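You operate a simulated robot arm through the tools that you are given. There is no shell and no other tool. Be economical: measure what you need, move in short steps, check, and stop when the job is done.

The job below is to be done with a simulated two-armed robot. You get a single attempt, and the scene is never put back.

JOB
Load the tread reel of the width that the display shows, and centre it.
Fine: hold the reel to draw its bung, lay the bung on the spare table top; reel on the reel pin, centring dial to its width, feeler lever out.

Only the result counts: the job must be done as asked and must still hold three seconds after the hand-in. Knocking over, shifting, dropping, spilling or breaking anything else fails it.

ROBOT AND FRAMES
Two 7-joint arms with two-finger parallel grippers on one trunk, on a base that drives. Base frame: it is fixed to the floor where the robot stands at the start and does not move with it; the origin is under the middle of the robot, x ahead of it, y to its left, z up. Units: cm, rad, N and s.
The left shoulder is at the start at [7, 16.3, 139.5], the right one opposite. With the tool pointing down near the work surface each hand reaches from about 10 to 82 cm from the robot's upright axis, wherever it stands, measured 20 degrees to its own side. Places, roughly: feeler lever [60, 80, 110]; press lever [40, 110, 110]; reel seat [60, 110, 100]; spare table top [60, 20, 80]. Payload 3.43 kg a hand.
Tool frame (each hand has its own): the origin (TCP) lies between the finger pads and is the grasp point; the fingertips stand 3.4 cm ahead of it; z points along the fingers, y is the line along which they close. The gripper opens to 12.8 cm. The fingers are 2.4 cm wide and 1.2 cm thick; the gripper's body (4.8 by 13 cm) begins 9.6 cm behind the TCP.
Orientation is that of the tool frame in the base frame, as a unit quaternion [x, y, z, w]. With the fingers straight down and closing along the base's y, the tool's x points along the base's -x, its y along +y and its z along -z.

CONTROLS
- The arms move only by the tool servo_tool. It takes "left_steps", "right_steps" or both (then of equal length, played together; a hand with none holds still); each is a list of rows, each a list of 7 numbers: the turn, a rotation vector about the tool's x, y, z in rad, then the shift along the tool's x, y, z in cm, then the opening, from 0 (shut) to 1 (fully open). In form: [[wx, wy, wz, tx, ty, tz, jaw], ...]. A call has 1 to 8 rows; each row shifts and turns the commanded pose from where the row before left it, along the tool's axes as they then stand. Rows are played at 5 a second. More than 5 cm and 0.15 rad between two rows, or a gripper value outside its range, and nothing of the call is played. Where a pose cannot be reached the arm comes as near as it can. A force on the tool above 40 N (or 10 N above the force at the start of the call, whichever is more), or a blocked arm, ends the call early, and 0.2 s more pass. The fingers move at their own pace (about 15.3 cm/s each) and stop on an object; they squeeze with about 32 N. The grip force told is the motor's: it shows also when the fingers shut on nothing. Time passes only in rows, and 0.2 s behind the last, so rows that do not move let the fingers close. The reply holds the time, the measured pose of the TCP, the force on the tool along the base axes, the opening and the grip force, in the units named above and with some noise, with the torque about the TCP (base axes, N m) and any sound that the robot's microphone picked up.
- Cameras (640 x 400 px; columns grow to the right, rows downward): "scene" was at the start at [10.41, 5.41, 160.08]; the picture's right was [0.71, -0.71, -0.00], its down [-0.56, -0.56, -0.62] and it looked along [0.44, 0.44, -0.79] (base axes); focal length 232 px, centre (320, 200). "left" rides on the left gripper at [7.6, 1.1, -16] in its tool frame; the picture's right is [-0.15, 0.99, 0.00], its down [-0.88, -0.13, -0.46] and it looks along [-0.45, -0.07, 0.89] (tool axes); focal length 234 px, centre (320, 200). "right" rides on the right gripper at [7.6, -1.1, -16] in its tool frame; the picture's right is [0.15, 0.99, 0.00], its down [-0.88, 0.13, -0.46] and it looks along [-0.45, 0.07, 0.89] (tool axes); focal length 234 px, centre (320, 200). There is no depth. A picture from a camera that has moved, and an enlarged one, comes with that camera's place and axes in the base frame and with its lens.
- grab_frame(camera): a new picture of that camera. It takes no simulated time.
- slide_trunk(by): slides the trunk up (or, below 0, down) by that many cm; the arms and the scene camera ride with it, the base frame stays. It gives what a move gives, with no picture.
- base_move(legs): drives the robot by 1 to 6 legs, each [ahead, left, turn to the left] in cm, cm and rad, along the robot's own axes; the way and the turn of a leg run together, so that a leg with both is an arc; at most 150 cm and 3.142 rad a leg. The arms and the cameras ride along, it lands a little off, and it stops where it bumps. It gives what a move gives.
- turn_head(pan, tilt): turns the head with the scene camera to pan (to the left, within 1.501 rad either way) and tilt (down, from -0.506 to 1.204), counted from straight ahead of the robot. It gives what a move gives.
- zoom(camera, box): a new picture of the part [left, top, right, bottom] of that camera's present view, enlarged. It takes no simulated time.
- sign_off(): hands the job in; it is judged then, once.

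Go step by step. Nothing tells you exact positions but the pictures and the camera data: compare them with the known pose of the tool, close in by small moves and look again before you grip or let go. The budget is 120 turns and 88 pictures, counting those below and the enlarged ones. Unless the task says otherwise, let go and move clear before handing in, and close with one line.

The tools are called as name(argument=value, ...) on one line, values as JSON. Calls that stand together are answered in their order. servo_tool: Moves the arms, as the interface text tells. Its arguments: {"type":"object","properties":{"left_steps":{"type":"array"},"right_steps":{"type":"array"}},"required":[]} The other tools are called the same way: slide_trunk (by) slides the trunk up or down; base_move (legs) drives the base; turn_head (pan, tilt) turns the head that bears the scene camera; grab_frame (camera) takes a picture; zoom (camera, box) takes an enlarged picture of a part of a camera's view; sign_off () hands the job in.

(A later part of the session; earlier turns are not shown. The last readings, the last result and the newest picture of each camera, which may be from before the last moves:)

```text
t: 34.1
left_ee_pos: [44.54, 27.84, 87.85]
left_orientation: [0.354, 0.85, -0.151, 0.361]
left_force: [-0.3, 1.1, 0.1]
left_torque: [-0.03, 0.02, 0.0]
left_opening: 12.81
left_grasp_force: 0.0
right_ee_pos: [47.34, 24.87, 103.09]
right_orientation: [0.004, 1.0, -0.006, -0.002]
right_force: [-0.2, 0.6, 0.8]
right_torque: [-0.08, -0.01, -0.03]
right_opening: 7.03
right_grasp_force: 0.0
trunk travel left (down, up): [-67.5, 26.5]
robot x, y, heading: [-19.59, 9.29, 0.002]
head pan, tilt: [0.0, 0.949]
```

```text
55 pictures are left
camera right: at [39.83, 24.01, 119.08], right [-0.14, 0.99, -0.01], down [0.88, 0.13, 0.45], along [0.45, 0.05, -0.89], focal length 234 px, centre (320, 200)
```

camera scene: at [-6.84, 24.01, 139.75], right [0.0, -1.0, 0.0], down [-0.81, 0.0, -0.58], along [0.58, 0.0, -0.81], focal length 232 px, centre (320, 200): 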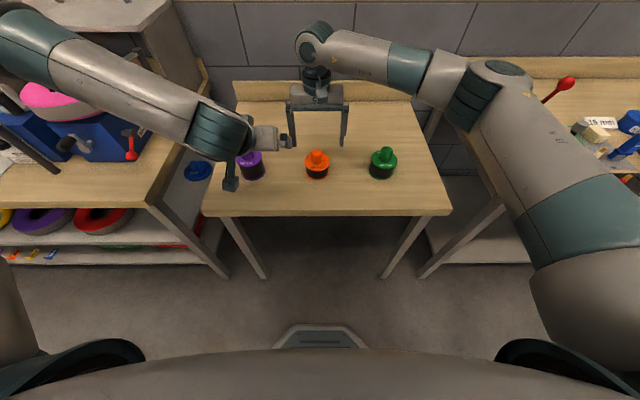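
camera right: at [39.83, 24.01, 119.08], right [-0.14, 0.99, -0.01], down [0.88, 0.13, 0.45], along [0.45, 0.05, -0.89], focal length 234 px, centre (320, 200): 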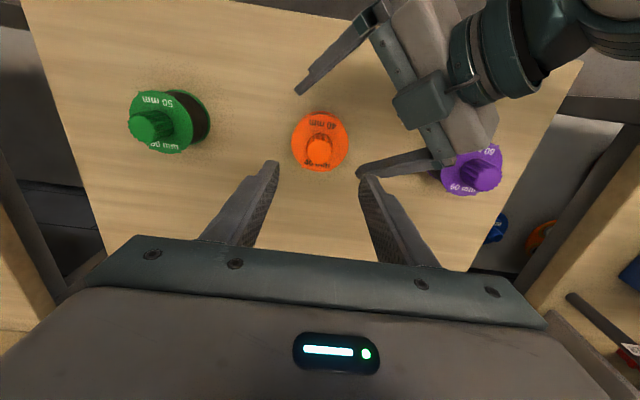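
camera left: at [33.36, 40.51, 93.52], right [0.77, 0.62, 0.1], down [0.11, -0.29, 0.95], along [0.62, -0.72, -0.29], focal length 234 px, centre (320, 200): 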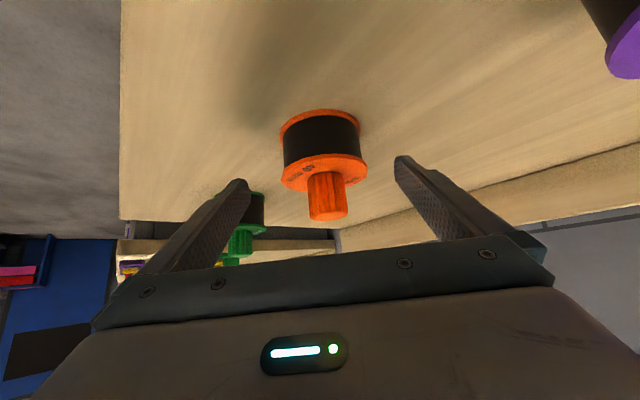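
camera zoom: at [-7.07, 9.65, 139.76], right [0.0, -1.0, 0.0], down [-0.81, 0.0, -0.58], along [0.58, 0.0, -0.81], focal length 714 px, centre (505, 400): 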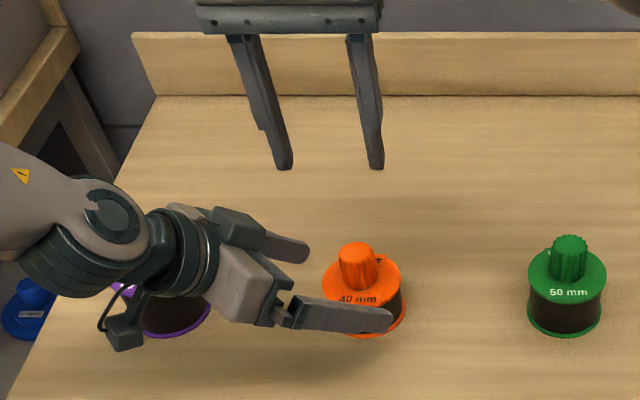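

Reel centre refined to (47.5, 24.8), flange top z≈84.4, knob top ≈88.3. The left hand advances and closes on the reel.

servo_tool(left_steps=[[0, 0, 0, 0, 0, 1.8, 1], [0, 0, 0, 0, 0, 1.8, 1], [0, 0, 0, 0, 0, 1.8, 1], [0, 0, 0, 0, 0, 0, 0.75], [0, 0, 0, 0, 0, 0, 0.65]])

grab_frame(camera="left")

zoom(camera="right", box=[220, 60, 420, 185])

```text
t: 35.3
left_ee_pos: [45.48, 27.15, 87.56]
left_orientation: [0.355, 0.849, -0.152, 0.36]
left_force: [0.1, 1.4, 1.2]
left_torque: [0.07, -0.06, 0.05]
left_opening: 8.32
left_grasp_force: 0.2
left hand out of reach, approached as far as the arm can: row 1, 2, 3
right_ee_pos: [47.48, 24.73, 102.9]
right_orientation: [0.004, 1.0, -0.006, -0.002]
right_force: [0.5, 0.2, 0.2]
right_torque: [-0.02, 0.01, -0.01]
right_opening: 7.06
right_grasp_force: 0.2
trunk travel left (down, up): [-67.5, 26.5]
robot x, y, heading: [-19.33, 9.31, -0.002]
head pan, tilt: [0.0, 0.949]
```

```text
54 pictures are left
camera left: at [34.41, 39.76, 93.15], right [0.77, 0.62, 0.1], down [0.11, -0.29, 0.95], along [0.62, -0.72, -0.29], focal length 234 px, centre (320, 200)
```

left: 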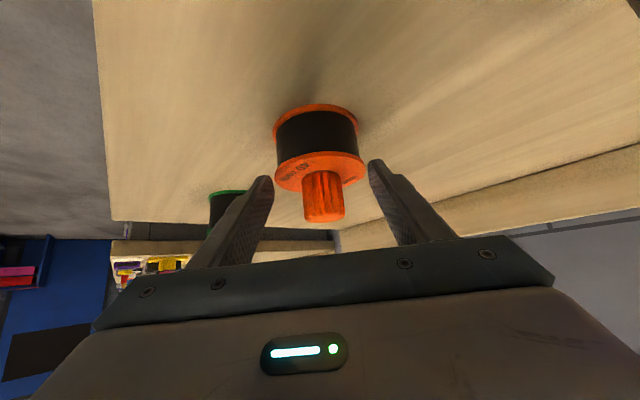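

```text
3.20 times, centred on (320, 122) of right
camera zoom: at [39.96, 23.78, 119.06], right [-0.14, 0.99, -0.01], down [0.88, 0.13, 0.45], along [0.45, 0.05, -0.89], focal length 749 px, centre (320, 448)
```

zoom: 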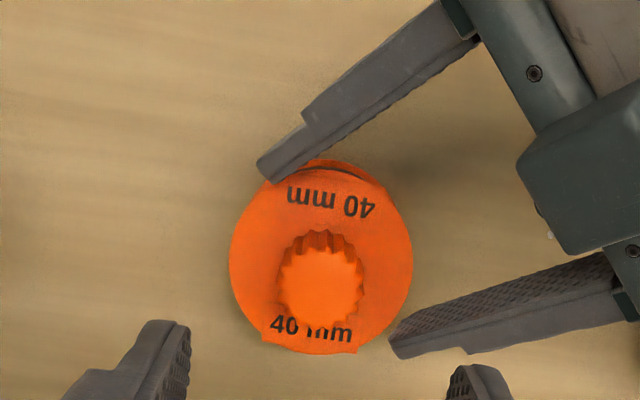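

The left hand runs out of wrist range at this height; lowering the trunk more (after raising both hands) should fix it.

servo_tool(left_steps=[[0, 0, 0, 0, 0, -2, 1], [0, 0, 0, -2.3, 0, -2.2, 1], [0, 0, 0, -2.3, 0, -2.2, 1], [0, 0, 0, -2.3, 0, -2.2, 1]], right_steps=[[0, 0, 0, 0, 0, -4, 0.55], [0, 0, 0, 0, 0, -4, 0.55], [0, 0, 0, 0, 0, -4, 0.55], [0, 0, 0, 0, 0, 0, 0.55]])

slide_trunk(by=-12)

```text
t: 36.3
left_ee_pos: [44.58, 27.91, 98.58]
left_orientation: [0.355, 0.849, -0.152, 0.36]
left_force: [-0.9, -0.1, 0.6]
left_torque: [0.01, 0.0, -0.01]
left_opening: 12.79
left_grasp_force: 0.0
right_ee_pos: [47.45, 24.85, 115.12]
right_orientation: [0.005, 1.0, -0.005, -0.003]
right_force: [-0.2, 0.3, -0.2]
right_torque: [0.02, -0.03, 0.02]
right_opening: 7.06
right_grasp_force: 0.0
trunk travel left (down, up): [-67.5, 26.5]
robot x, y, heading: [-18.96, 9.47, -0.002]
head pan, tilt: [0.0, 0.949]
```

```text
t: 37.8
left_ee_pos: [44.74, 27.92, 86.6]
left_orientation: [0.354, 0.85, -0.151, 0.36]
left_force: [-0.1, 0.4, 0.1]
left_torque: [-0.03, -0.01, 0.01]
left_opening: 12.8
left_grasp_force: 0.1
right_ee_pos: [47.55, 24.81, 103.08]
right_orientation: [0.004, 1.0, -0.006, -0.001]
right_force: [1.0, 0.4, -0.4]
right_torque: [0.0, 0.02, 0.01]
right_opening: 7.08
right_grasp_force: 0.1
trunk travel left (down, up): [-55.5, 38.5]
robot x, y, heading: [-19.31, 9.6, 0.002]
head pan, tilt: [0.0, 0.949]
```

servo_tool(left_steps=[[0, 0, 0, -0.4, 0, 1.5, 1], [0, 0, 0, -0.4, -0.15, 1.5, 1], [0, 0, 0, 0, 0, 1.5, 1], [0, 0, 0, 0, 0, 0, 0.75], [0, 0, 0, 0, 0, 0, 0.68]])

zoom(camera="right", box=[220, 60, 420, 185])

grab_frame(camera="left")

```text
t: 39.0
left_ee_pos: [47.23, 25.07, 83.98]
left_orientation: [0.354, 0.85, -0.151, 0.36]
left_force: [0.0, 0.9, 0.4]
left_torque: [0.01, 0.01, 0.03]
left_opening: 8.77
left_grasp_force: 0.2
right_ee_pos: [47.53, 24.89, 102.97]
right_orientation: [0.005, 1.0, -0.007, -0.003]
right_force: [-0.4, 0.4, -0.2]
right_torque: [0.02, 0.02, 0.01]
right_opening: 7.03
right_grasp_force: 0.1
trunk travel left (down, up): [-55.5, 38.5]
robot x, y, heading: [-19.26, 9.66, -0.0]
head pan, tilt: [0.0, 0.949]
```

```text
3.20 times, centred on (320, 122) of right
camera zoom: at [40.08, 23.95, 119.07], right [-0.14, 0.99, -0.01], down [0.88, 0.13, 0.45], along [0.45, 0.05, -0.89], focal length 749 px, centre (320, 448)
```

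zoom: 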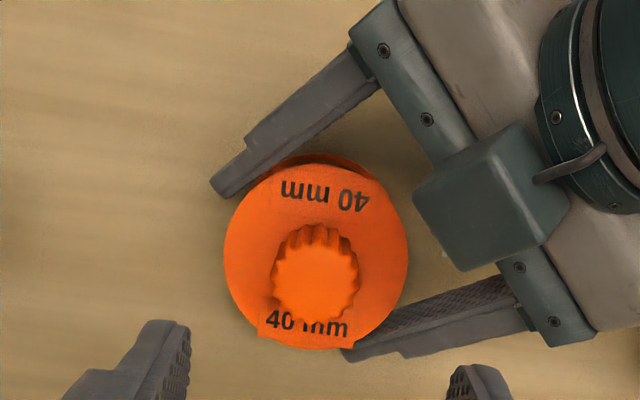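

```text
51 pictures are left
camera left: at [36.16, 37.76, 89.63], right [0.77, 0.62, 0.1], down [0.11, -0.29, 0.95], along [0.62, -0.72, -0.29], focal length 234 px, centre (320, 200)
```

left: 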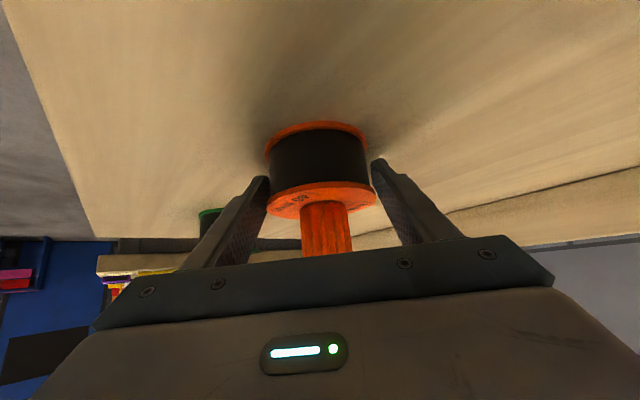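

servo_tool(left_steps=[[0, 0, 0, 0, 0, 0, 0.5], [0, 0, 0, 0, 0, 0, 0.3], [0, 0, 0, 0, 0, 0, 0], [0, 0, 0, 0, 0, 0, 0]])

servo_tool(right_steps=[[0, 0, 0, -0.3, -0.4, 4, 0.5], [0, 0, 0, 0, 0, 4, 0.5], [0, 0, 0, 0, 0, 3, 0.5], [0, 0, 0, 0, 0, 1.5, 0.5]], left_steps=[[0, 0, 0, 0, 0, 0, 0], [0, 0, 0, 0, 0, 0, 0], [0, 0, 0, 0, 0, 0, 0], [0, 0, 0, 0, 0, 0, 0]])

grab_frame(camera="right")

zoom(camera="scene", box=[160, 70, 360, 200])

```text
t: 40.0
left_ee_pos: [47.21, 25.03, 84.0]
left_orientation: [0.354, 0.85, -0.151, 0.36]
left_force: [0.0, 0.6, 0.5]
left_torque: [0.03, -0.04, -0.01]
left_opening: 8.72
left_grasp_force: 32.0
right_ee_pos: [47.52, 24.8, 103.07]
right_orientation: [0.005, 1.0, -0.006, -0.003]
right_force: [0.1, -0.1, -0.4]
right_torque: [0.01, 0.01, 0.04]
right_opening: 7.02
right_grasp_force: 0.1
trunk travel left (down, up): [-55.5, 38.5]
robot x, y, heading: [-19.47, 9.33, -0.002]
head pan, tilt: [0.0, 0.949]
```

```text
t: 41.0
left_ee_pos: [47.29, 24.96, 83.98]
left_orientation: [0.354, 0.85, -0.151, 0.36]
left_force: [0.8, -1.3, 0.0]
left_torque: [0.0, -0.08, -0.04]
left_opening: 8.72
left_grasp_force: 32.3
right_ee_pos: [47.77, 24.34, 90.54]
right_orientation: [0.005, 1.0, -0.007, -0.002]
right_force: [0.6, 0.0, 0.2]
right_torque: [0.0, -0.03, 0.0]
right_opening: 6.41
right_grasp_force: 0.0
trunk travel left (down, up): [-55.5, 38.5]
robot x, y, heading: [-19.15, 9.17, -0.002]
head pan, tilt: [0.0, 0.949]
```

```text
50 pictures are left
camera right: at [40.26, 23.44, 106.57], right [-0.14, 0.99, -0.01], down [0.88, 0.13, 0.45], along [0.45, 0.05, -0.89], focal length 234 px, centre (320, 200)
```

right: 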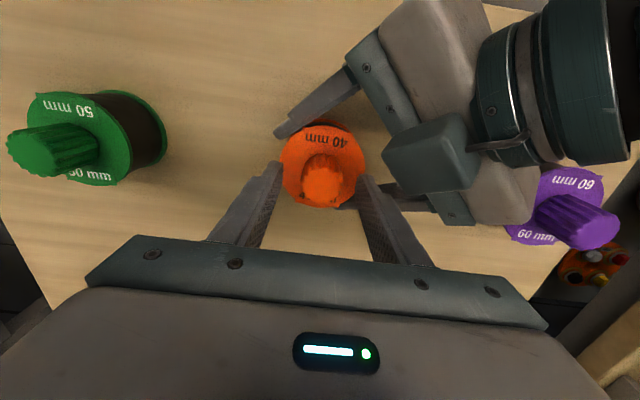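

```text
3.08 times, centred on (260, 135) of scene
camera zoom: at [-6.92, 9.42, 127.75], right [0.0, -1.0, 0.0], down [-0.81, 0.0, -0.58], along [0.58, 0.0, -0.81], focal length 714 px, centre (505, 400)
```

zoom: 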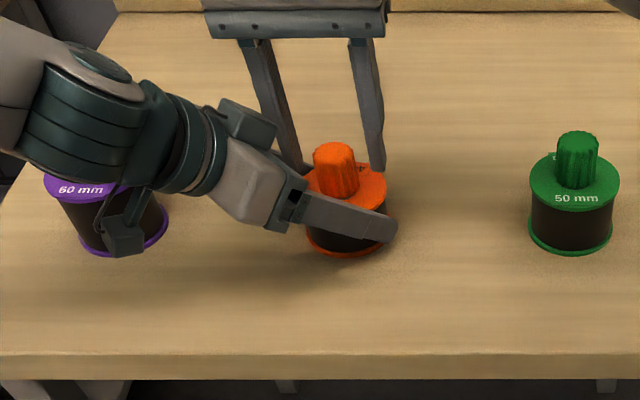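

The left hand holds the reel (8.7 cm). The right closes on the knob after a bit more descent.

servo_tool(right_steps=[[0, 0, 0, 0, 0, 0.8, 0.5], [0, 0, 0, 0, 0, 0.5, 0.4], [0, 0, 0, 0, 0, 0, 0.2], [0, 0, 0, 0, 0, 0, 0], [0, 0, 0, 0, 0, 0, 0]], left_steps=[[0, 0, 0, 0, 0, 0, 0], [0, 0, 0, 0, 0, 0, 0], [0, 0, 0, 0, 0, 0, 0], [0, 0, 0, 0, 0, 0, 0], [0, 0, 0, 0, 0, 0, 0]])

servo_tool(right_steps=[[0, 0, 0, 0, 0, -0.5, 0], [0, 0, 0, 0, 0, -0.5, 0], [0, 0, 0, 0, 0, -0.5, 0], [0, 0, 0, 0, 0, -0.5, 0]], left_steps=[[0, 0, 0, 0, 0, 0, 0], [0, 0, 0, 0, 0, 0, 0], [0, 0, 0, 0, 0, 0, 0], [0, 0, 0, 0, 0, 0, 0]])

zoom(camera="scene", box=[210, 70, 310, 170])

```text
t: 42.2
left_ee_pos: [47.34, 25.06, 84.18]
left_orientation: [0.354, 0.85, -0.151, 0.36]
left_force: [-0.3, -0.7, -0.3]
left_torque: [0.06, -0.03, -0.06]
left_opening: 8.74
left_grasp_force: 31.9
right_ee_pos: [47.8, 24.33, 89.18]
right_orientation: [0.004, 1.0, -0.006, -0.003]
right_force: [-0.1, 0.2, -0.8]
right_torque: [0.02, -0.02, 0.01]
right_opening: 3.5
right_grasp_force: 31.7
trunk travel left (down, up): [-55.5, 38.5]
robot x, y, heading: [-19.03, 9.12, -0.001]
head pan, tilt: [0.0, 0.949]
```

```text
t: 43.2
left_ee_pos: [47.26, 25.23, 83.98]
left_orientation: [0.354, 0.85, -0.151, 0.36]
left_force: [-1.1, -0.1, -0.5]
left_torque: [-0.13, -0.04, -0.06]
left_opening: 8.72
left_grasp_force: 32.6
right_ee_pos: [47.72, 24.3, 91.16]
right_orientation: [0.005, 1.0, -0.006, -0.003]
right_force: [0.8, -0.3, -0.1]
right_torque: [-0.01, -0.03, 0.01]
right_opening: 3.47
right_grasp_force: 32.0
trunk travel left (down, up): [-55.5, 38.5]
robot x, y, heading: [-19.35, 9.65, -0.009]
head pan, tilt: [0.0, 0.949]
```

```text
4.00 times, centred on (260, 120) of scene
camera zoom: at [-6.95, 9.42, 127.75], right [0.0, -1.0, 0.0], down [-0.81, 0.0, -0.58], along [0.58, 0.0, -0.81], focal length 929 px, centre (560, 520)
```

zoom: 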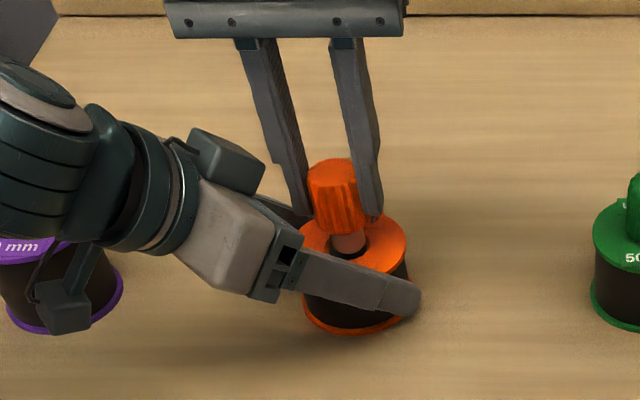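

servo_tool(right_steps=[[0, 0, 0, 0, 0, -1.5, 0], [0, 0, 0, 0, 0, -2, 0], [0, 0, 0, 0, 0, -2, 0], [0, 0, 0, 0, 0, -2, 0], [0, 0, 0, 0, 0, -2, 0]], left_steps=[[0, 0, 0, 0, 0, 0, 0], [0, 0, 0, 0, 0, 0, 0], [0, 0, 0, 0, 0, 0, 0], [0, 0, 0, 0, 0, 0, 0], [0, 0, 0, 0, 0, 0, 0]])

zoom(camera="scene", box=[210, 40, 310, 170])

```text
t: 44.4
left_ee_pos: [47.25, 25.07, 84.15]
left_orientation: [0.354, 0.85, -0.151, 0.361]
left_force: [-1.5, 0.9, -0.8]
left_torque: [0.1, 0.14, -0.05]
left_opening: 8.7
left_grasp_force: 31.8
right_ee_pos: [48.02, 24.49, 100.79]
right_orientation: [0.004, 1.0, -0.006, -0.003]
right_force: [0.3, -1.1, -0.2]
right_torque: [0.03, -0.01, 0.01]
right_opening: 3.5
right_grasp_force: 32.2
trunk travel left (down, up): [-55.5, 38.5]
robot x, y, heading: [-19.48, 9.08, -0.004]
head pan, tilt: [0.0, 0.949]
```

```text
3.08 times, centred on (260, 105) of scene
camera zoom: at [-6.96, 9.45, 127.75], right [0.0, -1.0, 0.0], down [-0.81, 0.0, -0.58], along [0.58, 0.0, -0.81], focal length 714 px, centre (505, 492)
```

zoom: 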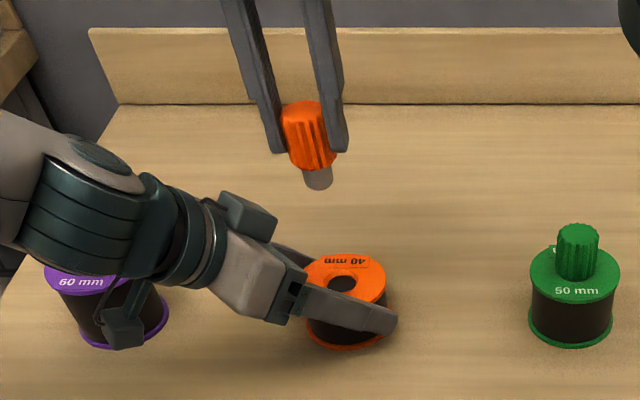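

The bung is out. I carry it to a free spot near (58, 13) and lower until contact, while the left hand opens.

servo_tool(right_steps=[[0, 0, 0, -3.3, -3.7, 0, 0], [0, 0, 0, -3.3, -3.7, 0, 0], [0, 0, 0, -3.3, -3.7, 0, 0], [0, 0, 0, 0, 0, 4, 0], [0, 0, 0, 0, 0, 4, 0], [0, 0, 0, 0, 0, 3, 0], [0, 0, 0, 0, 0, 0, 0]], left_steps=[[0, 0, 0, 0, 0, 0, 0.72], [0, 0, 0, 0, 0, 0, 0.8], [0, 0, 0, 0, 0, 0, 1], [0, 0, 0, 0, 0, 0, 1], [0, 0, 0, 0, 0, 0, 1], [0, 0, 0, 0, 0, 0, 1], [0, 0, 0, 0, 0, 0, 1]])

grab_frame(camera="scene")

```text
t: 46.0
left_ee_pos: [47.23, 25.21, 84.15]
left_orientation: [0.354, 0.849, -0.151, 0.361]
left_force: [0.2, 0.3, 0.9]
left_torque: [-0.03, 0.0, 0.0]
left_opening: 12.79
left_grasp_force: 0.0
right_ee_pos: [57.11, 12.89, 89.7]
right_orientation: [0.005, 1.0, -0.007, -0.002]
right_force: [0.5, -0.4, -0.1]
right_torque: [0.0, 0.01, 0.01]
right_opening: 3.48
right_grasp_force: 32.0
right hand out of reach, approached as far as the arm can: row 3
trunk travel left (down, up): [-55.5, 38.5]
robot x, y, heading: [-19.42, 9.19, -0.005]
head pan, tilt: [0.0, 0.949]
```

```text
46 pictures are left
camera scene: at [-6.97, 9.46, 127.75], right [0.0, -1.0, 0.0], down [-0.81, 0.0, -0.58], along [0.58, 0.0, -0.81], focal length 232 px, centre (320, 200)
```

scene: 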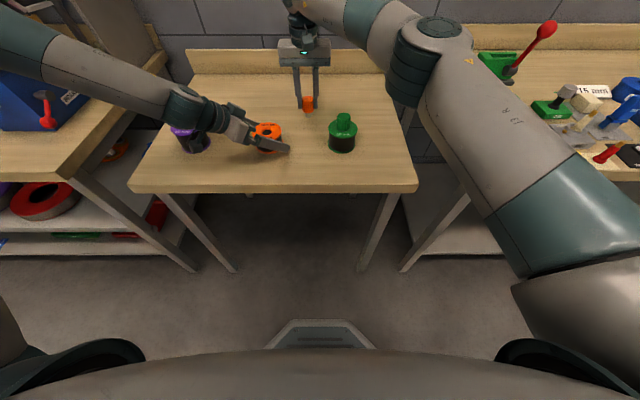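

servo_tool(right_steps=[[0, 0, 0, 1, 0, 0.5, 0], [0, 0, 0, 0, 0, 0.5, 0], [0, 0, 0, 0, 0, 0.4, 0], [0, 0, 0, 0, 0, 0.4, 0], [0, 0, 0, 0, 0, 0.3, 0]], left_steps=[[0, 0, 0, 0, 0, -3, 1], [0, 0, 0, 0, 0, -4, 1], [0, 0, 0, 0, 0, -4, 1], [0, 0, 0, -2, 0, -4, 1], [0, 0, 0, -2, 0, -4, 1]])

zoom(camera="scene", box=[230, 60, 370, 160])

```text
t: 47.2
left_ee_pos: [39.63, 32.65, 100.32]
left_orientation: [0.354, 0.85, -0.151, 0.361]
left_force: [0.0, -0.4, 0.4]
left_torque: [0.02, -0.04, 0.02]
left_opening: 12.79
left_grasp_force: 0.0
right_ee_pos: [55.88, 12.7, 87.61]
right_orientation: [0.004, 1.0, -0.006, -0.002]
right_force: [0.2, -0.4, 0.2]
right_torque: [0.05, -0.02, -0.01]
right_opening: 3.5
right_grasp_force: 32.2
trunk travel left (down, up): [-55.5, 38.5]
robot x, y, heading: [-19.48, 9.34, -0.003]
head pan, tilt: [0.0, 0.949]
```

```text
4.00 times, centred on (300, 110) of scene
camera zoom: at [-7.12, 9.31, 127.76], right [0.0, -1.0, 0.0], down [-0.81, 0.0, -0.58], along [0.58, 0.0, -0.81], focal length 929 px, centre (400, 560)
```

zoom: 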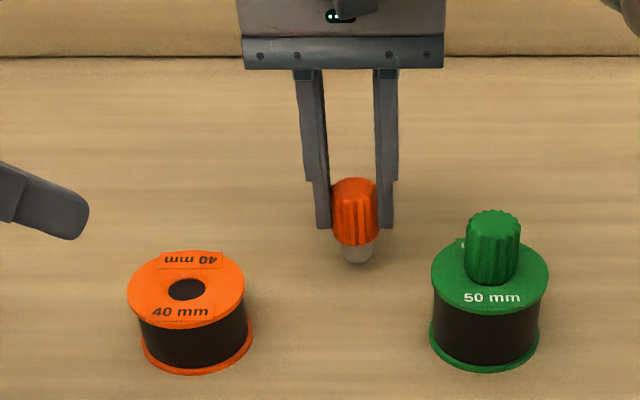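

servo_tool(right_steps=[[0, 0, 0, 0, 0, 0.4, 0], [0, 0, 0, 0, 0, 0.3, 0], [0, 0, 0, 0, 0, 0.2, 0], [0, 0, 0, 0, 0, 0, 0]])

zoom(camera="scene", box=[270, 80, 340, 130])

```text
t: 48.2
left_ee_pos: [39.75, 32.74, 100.24]
left_orientation: [0.354, 0.85, -0.15, 0.36]
left_force: [0.5, -0.6, -0.4]
left_torque: [0.01, -0.03, 0.0]
left_opening: 12.8
left_grasp_force: 0.0
right_ee_pos: [56.1, 12.61, 86.58]
right_orientation: [0.005, 1.0, -0.007, -0.002]
right_force: [0.2, 0.4, 0.1]
right_torque: [0.03, 0.0, 0.01]
right_opening: 3.48
right_grasp_force: 32.5
trunk travel left (down, up): [-55.5, 38.5]
robot x, y, heading: [-19.2, 9.24, 0.001]
head pan, tilt: [0.0, 0.949]
```

```text
8.00 times, centred on (305, 105) of scene
camera zoom: at [-6.96, 9.42, 127.75], right [0.0, -1.0, 0.0], down [-0.81, 0.0, -0.58], along [0.58, 0.0, -0.81], focal length 1858 px, centre (440, 960)
```

zoom: 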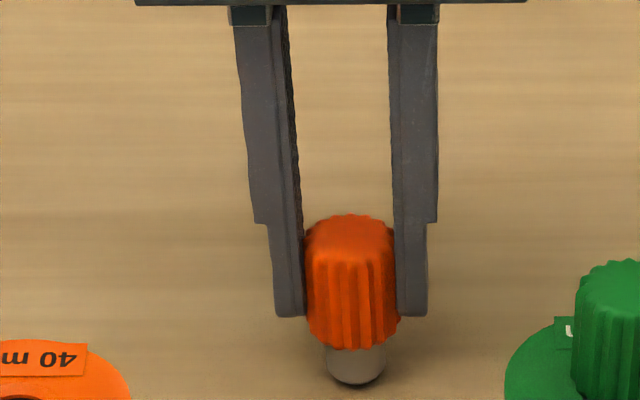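

servo_tool(right_steps=[[0, 0, 0, 0, 0, 0.2, 0], [0, 0, 0, 0, 0, 0.2, 0], [0, 0, 0, 0, 0, 0, 0]])

```text
t: 49.0
left_ee_pos: [39.7, 32.94, 100.24]
left_orientation: [0.354, 0.849, -0.151, 0.361]
left_force: [-0.5, -0.2, 0.5]
left_torque: [-0.01, -0.02, 0.0]
left_opening: 12.8
left_grasp_force: 0.0
right_ee_pos: [56.11, 12.65, 86.38]
right_orientation: [0.006, 1.0, -0.005, -0.001]
right_force: [4.1, -1.0, 9.2]
right_torque: [0.02, -0.25, -0.05]
right_opening: 3.5
right_grasp_force: 31.7
trunk travel left (down, up): [-55.5, 38.5]
robot x, y, heading: [-18.92, 9.52, 0.0]
head pan, tilt: [0.0, 0.949]
```

Contact felt. I release and rise.

servo_tool(right_steps=[[0, 0, 0, 0, 0, -0.15, 0], [0, 0, 0, 0, 0, 0, 0.32], [0, 0, 0, 0, 0, 0, 0.4], [0, 0, 0, 0, 0, 0, 0.5], [0, 0, 0, 0, 0, -2, 0.5], [0, 0, 0, 0, 0, -4, 0.5], [0, 0, 0, 0, 0, -4, 0.5]])

zoom(camera="scene", box=[220, 60, 380, 160])

```text
t: 50.6
left_ee_pos: [39.69, 32.82, 100.19]
left_orientation: [0.354, 0.85, -0.151, 0.36]
left_force: [0.2, 0.0, -0.1]
left_torque: [0.02, 0.0, 0.01]
left_opening: 12.81
left_grasp_force: 0.1
right_ee_pos: [56.14, 13.03, 96.46]
right_orientation: [0.005, 1.0, -0.005, -0.002]
right_force: [1.0, 0.3, -0.2]
right_torque: [0.0, -0.02, 0.02]
right_opening: 6.41
right_grasp_force: 0.1
trunk travel left (down, up): [-55.5, 38.5]
robot x, y, heading: [-19.06, 9.3, -0.001]
head pan, tilt: [0.0, 0.949]
```

```text
4.00 times, centred on (300, 110) of scene
camera zoom: at [-7.04, 9.47, 127.75], right [0.0, -1.0, 0.0], down [-0.81, 0.0, -0.58], along [0.58, 0.0, -0.81], focal length 929 px, centre (400, 560)
```

zoom: 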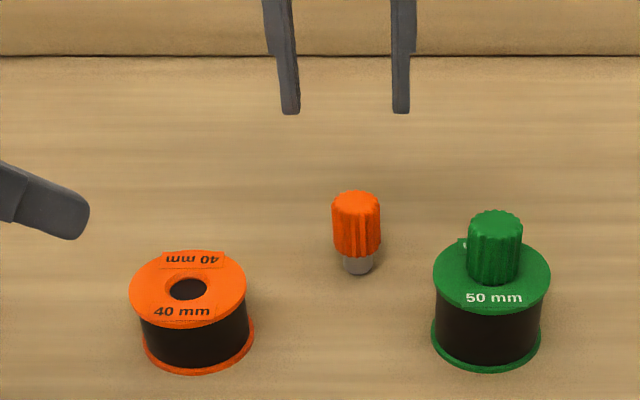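

The bung stands on the table. Now the right hand goes over the reel, rotated 45°, while the left lifts clear.

servo_tool(right_steps=[[0, 0, 0, 0, 0, -4, 0.8], [0, 0, 0, 2.8, 3.7, 0, 1], [0, 0, 0, 2.8, 3.7, 0, 1], [0, 0, 0, 2.8, 3.7, 0, 1], [0, 0, -0.131, 0, 0, 0, 1], [0, 0, -0.131, 0, 0, 0, 1], [0, 0, -0.131, 0, 0, 0, 1], [0, 0, -0.131, 0, 0, 0, 1]], left_steps=[[0, 0, 0, -2.5, 0, -4, 1], [0, 0, 0, -2.5, 0, -4, 1], [0, 0, 0, -2.5, 0, -4, 1], [0, 0, 0, 0, 0, 0, 1], [0, 0, 0, 0, 0, 0, 1], [0, 0, 0, 0, 0, 0, 1], [0, 0, 0, 0, 0, 0, 1], [0, 0, 0, 0, 0, 0, 1]])

servo_tool(right_steps=[[0, 0, -0.131, 0, 0, 0, 1], [0, 0, -0.131, 0, 0, 0, 1], [0, 0, 0, 0, 0, 0, 1]])

grab_frame(camera="right")

grab_frame(camera="scene")

```text
t: 52.4
left_ee_pos: [37.26, 35.21, 113.91]
left_orientation: [0.354, 0.85, -0.151, 0.36]
left_force: [0.1, 0.2, 0.1]
left_torque: [-0.01, 0.05, 0.02]
left_opening: 12.8
left_grasp_force: 0.0
right_ee_pos: [47.78, 24.04, 100.4]
right_orientation: [-0.256, 0.967, -0.005, -0.003]
right_force: [-0.3, 0.7, 0.3]
right_torque: [-0.02, -0.01, 0.02]
right_opening: 12.79
right_grasp_force: 0.0
trunk travel left (down, up): [-55.5, 38.5]
robot x, y, heading: [-19.29, 9.4, -0.006]
head pan, tilt: [0.0, 0.949]
```

```text
t: 53.2
left_ee_pos: [37.35, 35.18, 113.89]
left_orientation: [0.354, 0.85, -0.151, 0.361]
left_force: [-1.2, 0.0, 0.5]
left_torque: [-0.01, -0.02, -0.01]
left_opening: 12.82
left_grasp_force: 0.1
right_ee_pos: [47.86, 24.1, 100.3]
right_orientation: [-0.38, 0.925, -0.005, -0.004]
right_force: [0.2, 0.6, -0.6]
right_torque: [0.0, -0.03, 0.0]
right_opening: 12.8
right_grasp_force: 0.1
trunk travel left (down, up): [-55.5, 38.5]
robot x, y, heading: [-19.27, 9.61, -0.004]
head pan, tilt: [0.0, 0.949]
```

```text
42 pictures are left
camera right: at [43.28, 18.11, 116.44], right [-0.8, 0.6, 0.0], down [0.54, 0.72, 0.45], along [0.27, 0.35, -0.9], focal length 234 px, centre (320, 200)
```

right: 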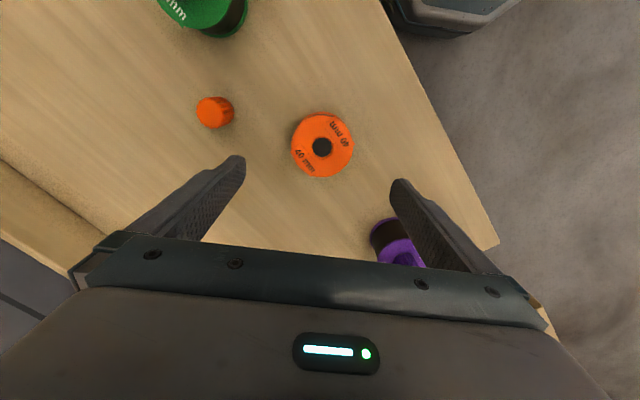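

```text
41 pictures are left
camera scene: at [-6.94, 9.43, 127.75], right [0.0, -1.0, 0.0], down [-0.81, 0.0, -0.58], along [0.58, 0.0, -0.81], focal length 232 px, centre (320, 200)
```

scene: 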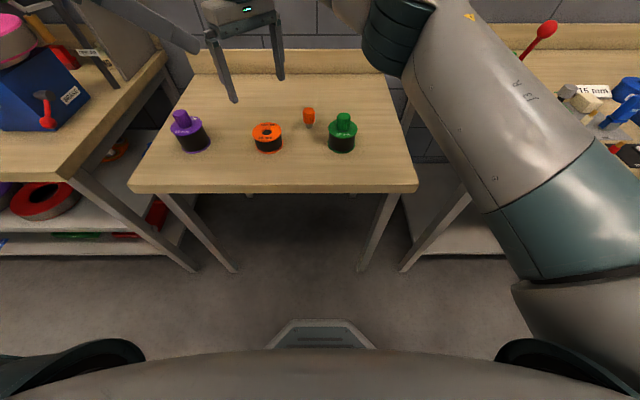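

Hand is centred on the bore. Descend and grip.

servo_tool(right_steps=[[0, 0, 0, 0, 0, 4.5, 1], [0, 0, 0, 0, 0, 4.5, 1], [0, 0, 0, 0, 0, 4, 1], [0, 0, 0, 0, 0, 3, 0.9], [0, 0, 0, 0, 0, 0.2, 0.75], [0, 0, 0, 0, 0, 0, 0.6], [0, 0, 0, 0, 0, 0, 0.3], [0, 0, 0, 0, 0, 0, 0]])

servo_tool(right_steps=[[0, 0, 0, 0, 0, 0, 0], [0, 0, 0, 0, 0, -2, 0], [0, 0, 0, 0, 0, -4, 0], [0, 0, 0, 0, 0, -4, 0], [0, 0, 0, 0, 0, -4, 0], [0, 0, 0, 0, 0, -4, 0]])

grab_frame(camera="right")

```text
t: 55.0
left_ee_pos: [37.34, 35.27, 113.87]
left_orientation: [0.354, 0.85, -0.15, 0.36]
left_force: [-0.4, -0.8, -0.2]
left_torque: [0.02, -0.03, -0.02]
left_opening: 12.78
left_grasp_force: 0.1
right_ee_pos: [47.66, 23.95, 84.28]
right_orientation: [-0.379, 0.926, -0.005, -0.005]
right_force: [-2.3, 0.3, -0.5]
right_torque: [0.03, -0.08, 0.05]
right_opening: 8.64
right_grasp_force: 32.0
trunk travel left (down, up): [-55.5, 38.5]
robot x, y, heading: [-19.19, 9.4, 0.0]
head pan, tilt: [0.0, 0.949]
```

```text
t: 56.4
left_ee_pos: [37.28, 35.27, 113.67]
left_orientation: [0.354, 0.849, -0.152, 0.361]
left_force: [-0.6, -0.8, 0.0]
left_torque: [0.02, -0.02, -0.01]
left_opening: 12.8
left_grasp_force: 0.1
right_ee_pos: [47.53, 24.23, 102.03]
right_orientation: [-0.379, 0.926, -0.005, -0.005]
right_force: [1.1, 0.1, -3.3]
right_torque: [-0.02, -0.01, 0.02]
right_opening: 8.59
right_grasp_force: 31.9
trunk travel left (down, up): [-55.5, 38.5]
robot x, y, heading: [-19.45, 9.33, 0.001]
head pan, tilt: [0.0, 0.949]
```

```text
40 pictures are left
camera right: at [43.03, 18.29, 118.24], right [-0.8, 0.6, 0.0], down [0.54, 0.72, 0.45], along [0.27, 0.35, -0.9], focal length 234 px, centre (320, 200)
```

right: 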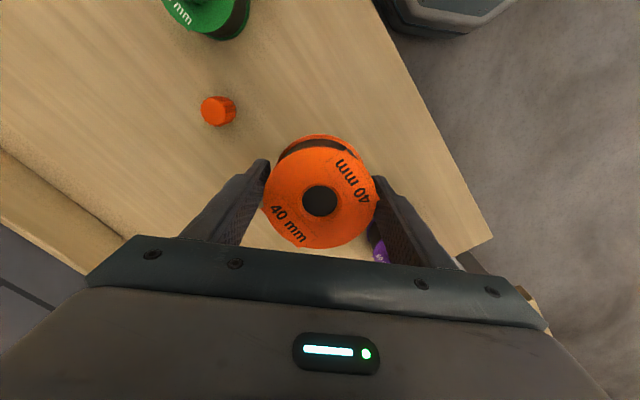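

Reel gripped and bore centred on the TCP. I pull in, raise the trunk, and drive to the machine.

servo_tool(right_steps=[[0, 0, 0, 2.6, 2.6, -2, 0], [0, 0, 0, 2.6, 2.6, -2, 0], [0, 0, 0, 2.6, 2.6, 0, 0], [0, 0, 0, 2.6, 2.6, 0, 0]])

slide_trunk(by=25)

base_move(legs=[[0, 84, 0], [9, 0, 0]])

turn_head(pan=0.2, tilt=0.7)

grab_frame(camera="scene")

grab_frame(camera="left")

```text
t: 57.2
left_ee_pos: [36.96, 34.94, 113.53]
left_orientation: [0.361, 0.85, -0.154, 0.353]
left_force: [0.2, 1.4, -0.3]
left_torque: [0.1, -0.02, -0.09]
left_opening: 12.77
left_grasp_force: 0.1
right_ee_pos: [38.52, 23.51, 105.74]
right_orientation: [-0.369, 0.929, -0.007, -0.002]
right_force: [1.8, -1.1, -2.8]
right_torque: [0.08, 0.15, 0.04]
right_opening: 8.4
right_grasp_force: 32.0
trunk travel left (down, up): [-55.5, 38.5]
robot x, y, heading: [-19.16, 9.61, 0.002]
head pan, tilt: [0.0, 0.949]
stopped in row 3 (left hand): the force on the tool passed its limit (the readings are from after the stop); the commanded pose is now the measured one
```

```text
t: 59.8
left_ee_pos: [36.87, 34.97, 138.53]
left_orientation: [0.36, 0.85, -0.154, 0.353]
left_force: [-4.6, 5.6, 2.7]
left_torque: [-0.15, 0.13, -0.42]
left_opening: 12.78
left_grasp_force: 0.1
right_ee_pos: [38.4, 23.7, 130.83]
right_orientation: [-0.369, 0.929, -0.007, -0.001]
right_force: [4.3, -4.7, -6.2]
right_torque: [0.15, 0.14, 0.02]
right_opening: 8.49
right_grasp_force: 32.0
trunk travel left (down, up): [-80.5, 13.5]
robot x, y, heading: [-19.02, 9.84, 0.003]
head pan, tilt: [0.0, 0.949]
```

```text
t: 65.0
left_ee_pos: [45.95, 118.3, 138.75]
left_orientation: [0.365, 0.847, -0.155, 0.354]
left_force: [-5.5, 4.5, 2.5]
left_torque: [-0.08, 0.12, -0.4]
left_opening: 12.77
left_grasp_force: 0.0
right_ee_pos: [47.52, 107.12, 131.08]
right_orientation: [-0.364, 0.931, -0.008, 0.001]
right_force: [3.4, -4.7, -4.5]
right_torque: [0.27, 0.14, 0.03]
right_opening: 8.42
right_grasp_force: 32.5
trunk travel left (down, up): [-80.5, 13.5]
robot x, y, heading: [-9.89, 93.25, -0.01]
head pan, tilt: [0.0, 0.949]
```

```text
t: 65.7
left_ee_pos: [46.79, 118.4, 138.34]
left_orientation: [0.365, 0.848, -0.156, 0.351]
left_force: [-0.3, 1.2, 1.2]
left_torque: [-0.06, 0.06, -0.14]
left_opening: 12.8
left_grasp_force: 0.1
right_ee_pos: [48.18, 107.06, 130.82]
right_orientation: [-0.363, 0.932, -0.008, -0.003]
right_force: [1.6, -1.5, -4.8]
right_torque: [-0.01, 0.04, 0.0]
right_opening: 8.42
right_grasp_force: 31.7
trunk travel left (down, up): [-80.5, 13.5]
robot x, y, heading: [-9.87, 93.39, -0.012]
head pan, tilt: [0.201, 0.7]
```

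```text
39 pictures are left
camera scene: at [3.85, 94.95, 154.69], right [0.19, -0.98, 0.0], down [-0.64, -0.12, -0.76], along [0.75, 0.14, -0.65], focal length 232 px, centre (320, 200)
```

scene: 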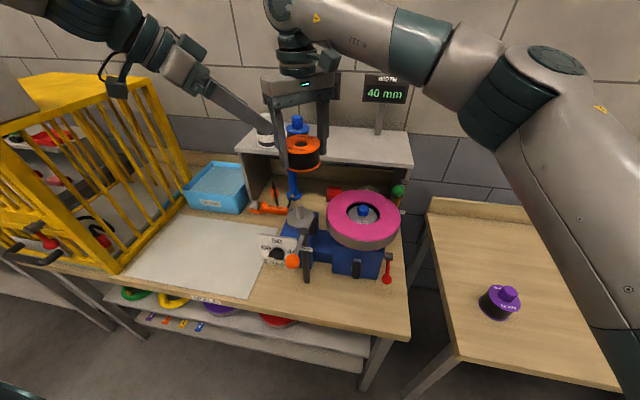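

```text
38 pictures are left
camera left: at [36.05, 131.33, 144.18], right [0.79, 0.6, 0.1], down [0.11, -0.3, 0.95], along [0.6, -0.74, -0.31], focal length 234 px, centre (320, 200)
```

left: 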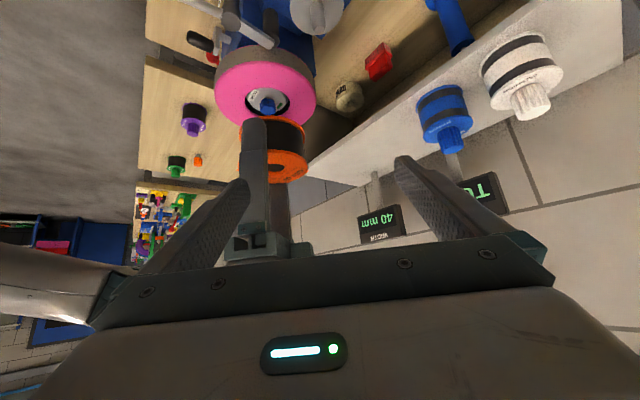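

The hands brushed each other; I back the left hand off and check the reel in the right grip.

servo_tool(left_steps=[[0, 0, 0, 0, 0, -3, 1], [0, 0, 0, 0, 0, -3, 1], [0, 0, 0, 0, 0, 0, 1]])

grab_frame(camera="right")

```text
t: 66.5
left_ee_pos: [43.88, 121.63, 142.57]
left_orientation: [0.365, 0.847, -0.157, 0.352]
left_force: [-0.7, 0.0, -0.3]
left_torque: [0.04, -0.01, -0.03]
left_opening: 12.79
left_grasp_force: 0.1
right_ee_pos: [48.16, 106.98, 130.79]
right_orientation: [-0.365, 0.931, -0.008, -0.003]
right_force: [-0.1, -0.1, -1.9]
right_torque: [0.02, 0.01, 0.02]
right_opening: 8.42
right_grasp_force: 31.7
trunk travel left (down, up): [-80.5, 13.5]
robot x, y, heading: [-9.84, 93.45, -0.014]
head pan, tilt: [0.201, 0.7]
```

```text
37 pictures are left
camera right: at [43.33, 101.23, 146.93], right [-0.78, 0.63, -0.01], down [0.56, 0.7, 0.45], along [0.29, 0.34, -0.9], focal length 234 px, centre (320, 200)
```

right: 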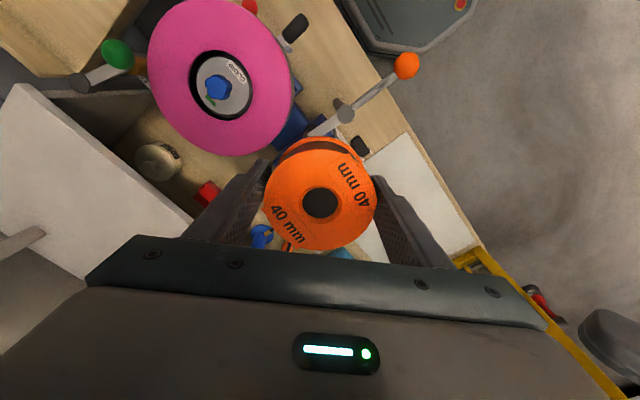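

zoom(camera="scene", box=[240, 170, 420, 290])

zoom(camera="left", box=[160, 0, 400, 150])

```text
3.33 times, centred on (330, 230) of scene
camera zoom: at [3.79, 94.9, 154.7], right [0.19, -0.98, 0.0], down [-0.63, -0.12, -0.76], along [0.75, 0.14, -0.65], focal length 774 px, centre (287, 100)
```

zoom: 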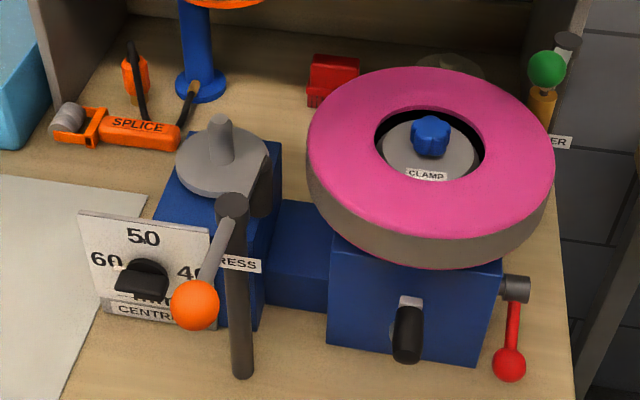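

```text
2.67 times, centred on (280, 75) of left
camera zoom: at [33.17, 134.54, 148.48], right [0.79, 0.6, 0.1], down [0.11, -0.3, 0.95], along [0.6, -0.74, -0.31], focal length 624 px, centre (427, 533)
```

zoom: 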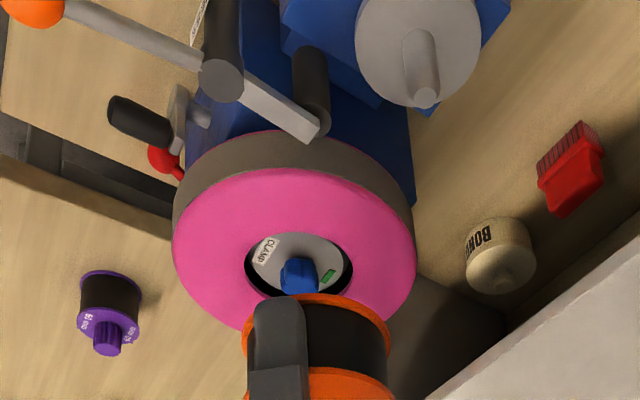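

Pin tip triangulates to (55.4, 111.2, 106.7). I move the reel over it at z≈113 and check.

servo_tool(right_steps=[[0, 0, 0, -4.0, -0.95, 0, 0], [0, 0, 0, -4.07, -0.95, 0, 0], [0, 0, 0, 0, 0, 4.5, 0], [0, 0, 0, 0, 0, 4.5, 0], [0, 0, 0, 0, 0, 4.5, 0], [0, 0, 0, 0, 0, 4.0, 0], [0, 0, 0, 0, 0, 0, 0]])

zoom(camera="scene", box=[240, 150, 390, 250])

zoom(camera="left", box=[200, 0, 440, 150])

zoom(camera="right", box=[230, 120, 410, 250])

```text
t: 68.1
left_ee_pos: [43.71, 121.59, 142.76]
left_orientation: [0.366, 0.847, -0.156, 0.352]
left_force: [-0.4, 0.1, -0.5]
left_torque: [0.01, 0.02, 0.03]
left_opening: 12.82
left_grasp_force: 0.0
right_ee_pos: [55.19, 110.83, 113.64]
right_orientation: [-0.364, 0.931, -0.007, -0.002]
right_force: [-0.3, 0.1, -3.1]
right_torque: [-0.01, 0.02, 0.01]
right_opening: 8.39
right_grasp_force: 31.8
trunk travel left (down, up): [-80.5, 13.5]
robot x, y, heading: [-10.11, 93.14, -0.014]
head pan, tilt: [0.201, 0.7]
```

```text
4.00 times, centred on (315, 200) of scene
camera zoom: at [3.57, 94.89, 154.73], right [0.19, -0.98, 0.0], down [-0.63, -0.12, -0.76], along [0.75, 0.14, -0.64], focal length 929 px, centre (340, 200)
```

zoom: 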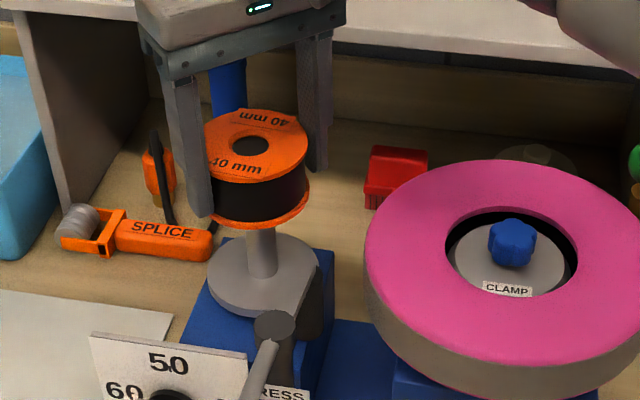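

```text
2.67 times, centred on (320, 75) of left
camera zoom: at [32.97, 134.51, 148.54], right [0.79, 0.6, 0.1], down [0.11, -0.3, 0.95], along [0.6, -0.74, -0.3], focal length 624 px, centre (320, 533)
```

zoom: 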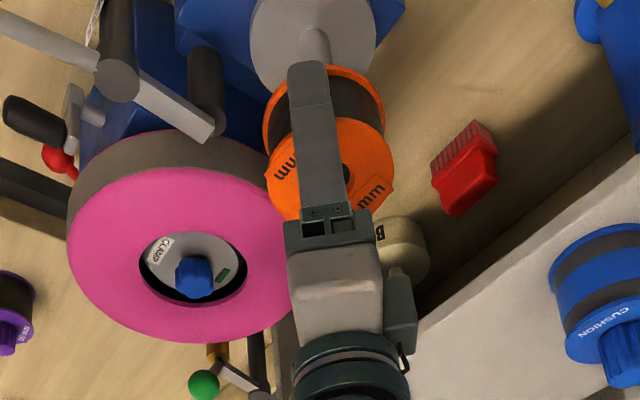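

```text
3.08 times, centred on (320, 185) of right
camera zoom: at [50.49, 105.1, 129.67], right [-0.78, 0.63, -0.01], down [0.56, 0.7, 0.45], along [0.29, 0.34, -0.89], focal length 720 px, centre (320, 246)
```

zoom: 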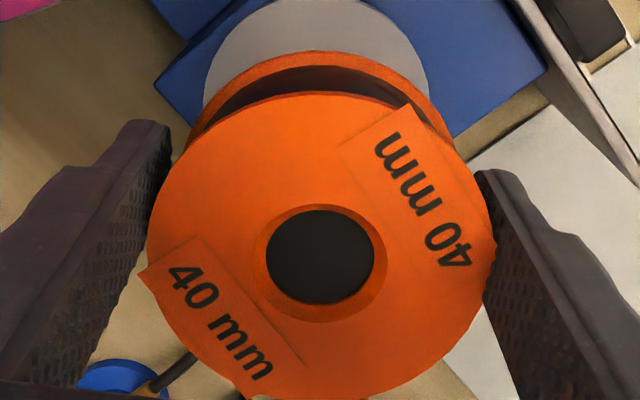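

Both views show the reel axis aligned with the pin to ~1–2 mm. I descend slowly onto the pin.

servo_tool(right_steps=[[0, 0, 0, 0, -0.15, 1.5, 0], [0, 0, 0, 0, 0, 1.0, 0], [0, 0, 0, 0, 0, 0.8, 0], [0, 0, 0, 0, 0, 0.8, 0], [0, 0, 0, 0, 0, 0.8, 0], [0, 0, 0, 0, 0, 0.8, 0]])

zoom(camera="scene", box=[270, 160, 350, 230])

```text
t: 69.5
left_ee_pos: [43.72, 121.54, 142.69]
left_orientation: [0.364, 0.848, -0.156, 0.353]
left_force: [0.0, 0.0, -0.6]
left_torque: [-0.02, 0.0, 0.0]
left_opening: 12.79
left_grasp_force: 0.1
right_ee_pos: [55.41, 110.61, 107.58]
right_orientation: [-0.364, 0.931, -0.008, -0.002]
right_force: [-0.9, 0.3, -3.0]
right_torque: [-0.02, 0.05, -0.02]
right_opening: 8.4
right_grasp_force: 32.3
trunk travel left (down, up): [-80.5, 13.5]
robot x, y, heading: [-9.68, 93.06, -0.016]
head pan, tilt: [0.201, 0.7]
```

```text
5.71 times, centred on (310, 195) of scene
camera zoom: at [3.63, 94.96, 154.72], right [0.19, -0.98, 0.0], down [-0.63, -0.12, -0.76], along [0.75, 0.14, -0.64], focal length 1327 px, centre (377, 229)
```

zoom: 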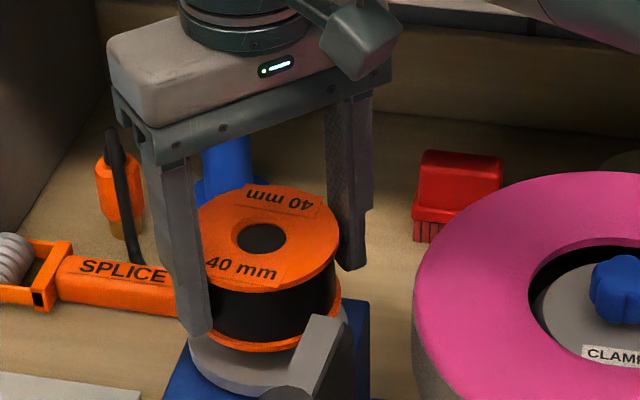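

servo_tool(right_steps=[[0, 0, 0, 0, 0, 0.8, 0], [0, 0, 0, 0, 0, 0.8, 0], [0, 0, 0, 0, 0, 0.7, 0], [0, 0, 0, 0, 0, 0.4, 0], [0, 0, 0, 0, 0, 0.3, 0], [0, 0, 0, 0, 0, 0, 0]])

zoom(camera="scene", box=[270, 170, 350, 240])

```text
t: 70.9
left_ee_pos: [43.46, 121.46, 142.78]
left_orientation: [0.366, 0.847, -0.156, 0.353]
left_force: [0.7, 0.6, -0.6]
left_torque: [-0.02, 0.02, -0.02]
left_opening: 12.79
left_grasp_force: 0.1
right_ee_pos: [55.38, 110.65, 105.32]
right_orientation: [-0.364, 0.931, -0.006, 0.003]
right_force: [-5.3, -3.4, 15.2]
right_torque: [0.04, 1.0, 0.2]
right_opening: 8.39
right_grasp_force: 31.9
trunk travel left (down, up): [-80.5, 13.5]
robot x, y, heading: [-10.03, 93.31, -0.009]
head pan, tilt: [0.201, 0.7]
stopped in row 6 (right hand): the force on the tool passed its limit (the readings are from after the stop); the commanded pose is now the measured one
```

```text
5.71 times, centred on (310, 205) of scene
camera zoom: at [3.4, 94.82, 154.73], right [0.19, -0.98, 0.0], down [-0.63, -0.12, -0.77], along [0.75, 0.14, -0.64], focal length 1327 px, centre (377, 171)
```

zoom: 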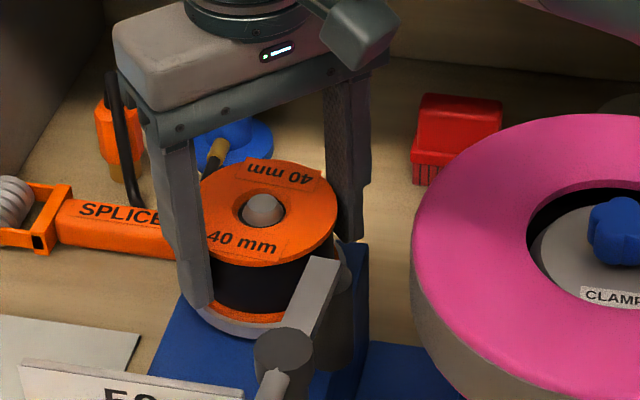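

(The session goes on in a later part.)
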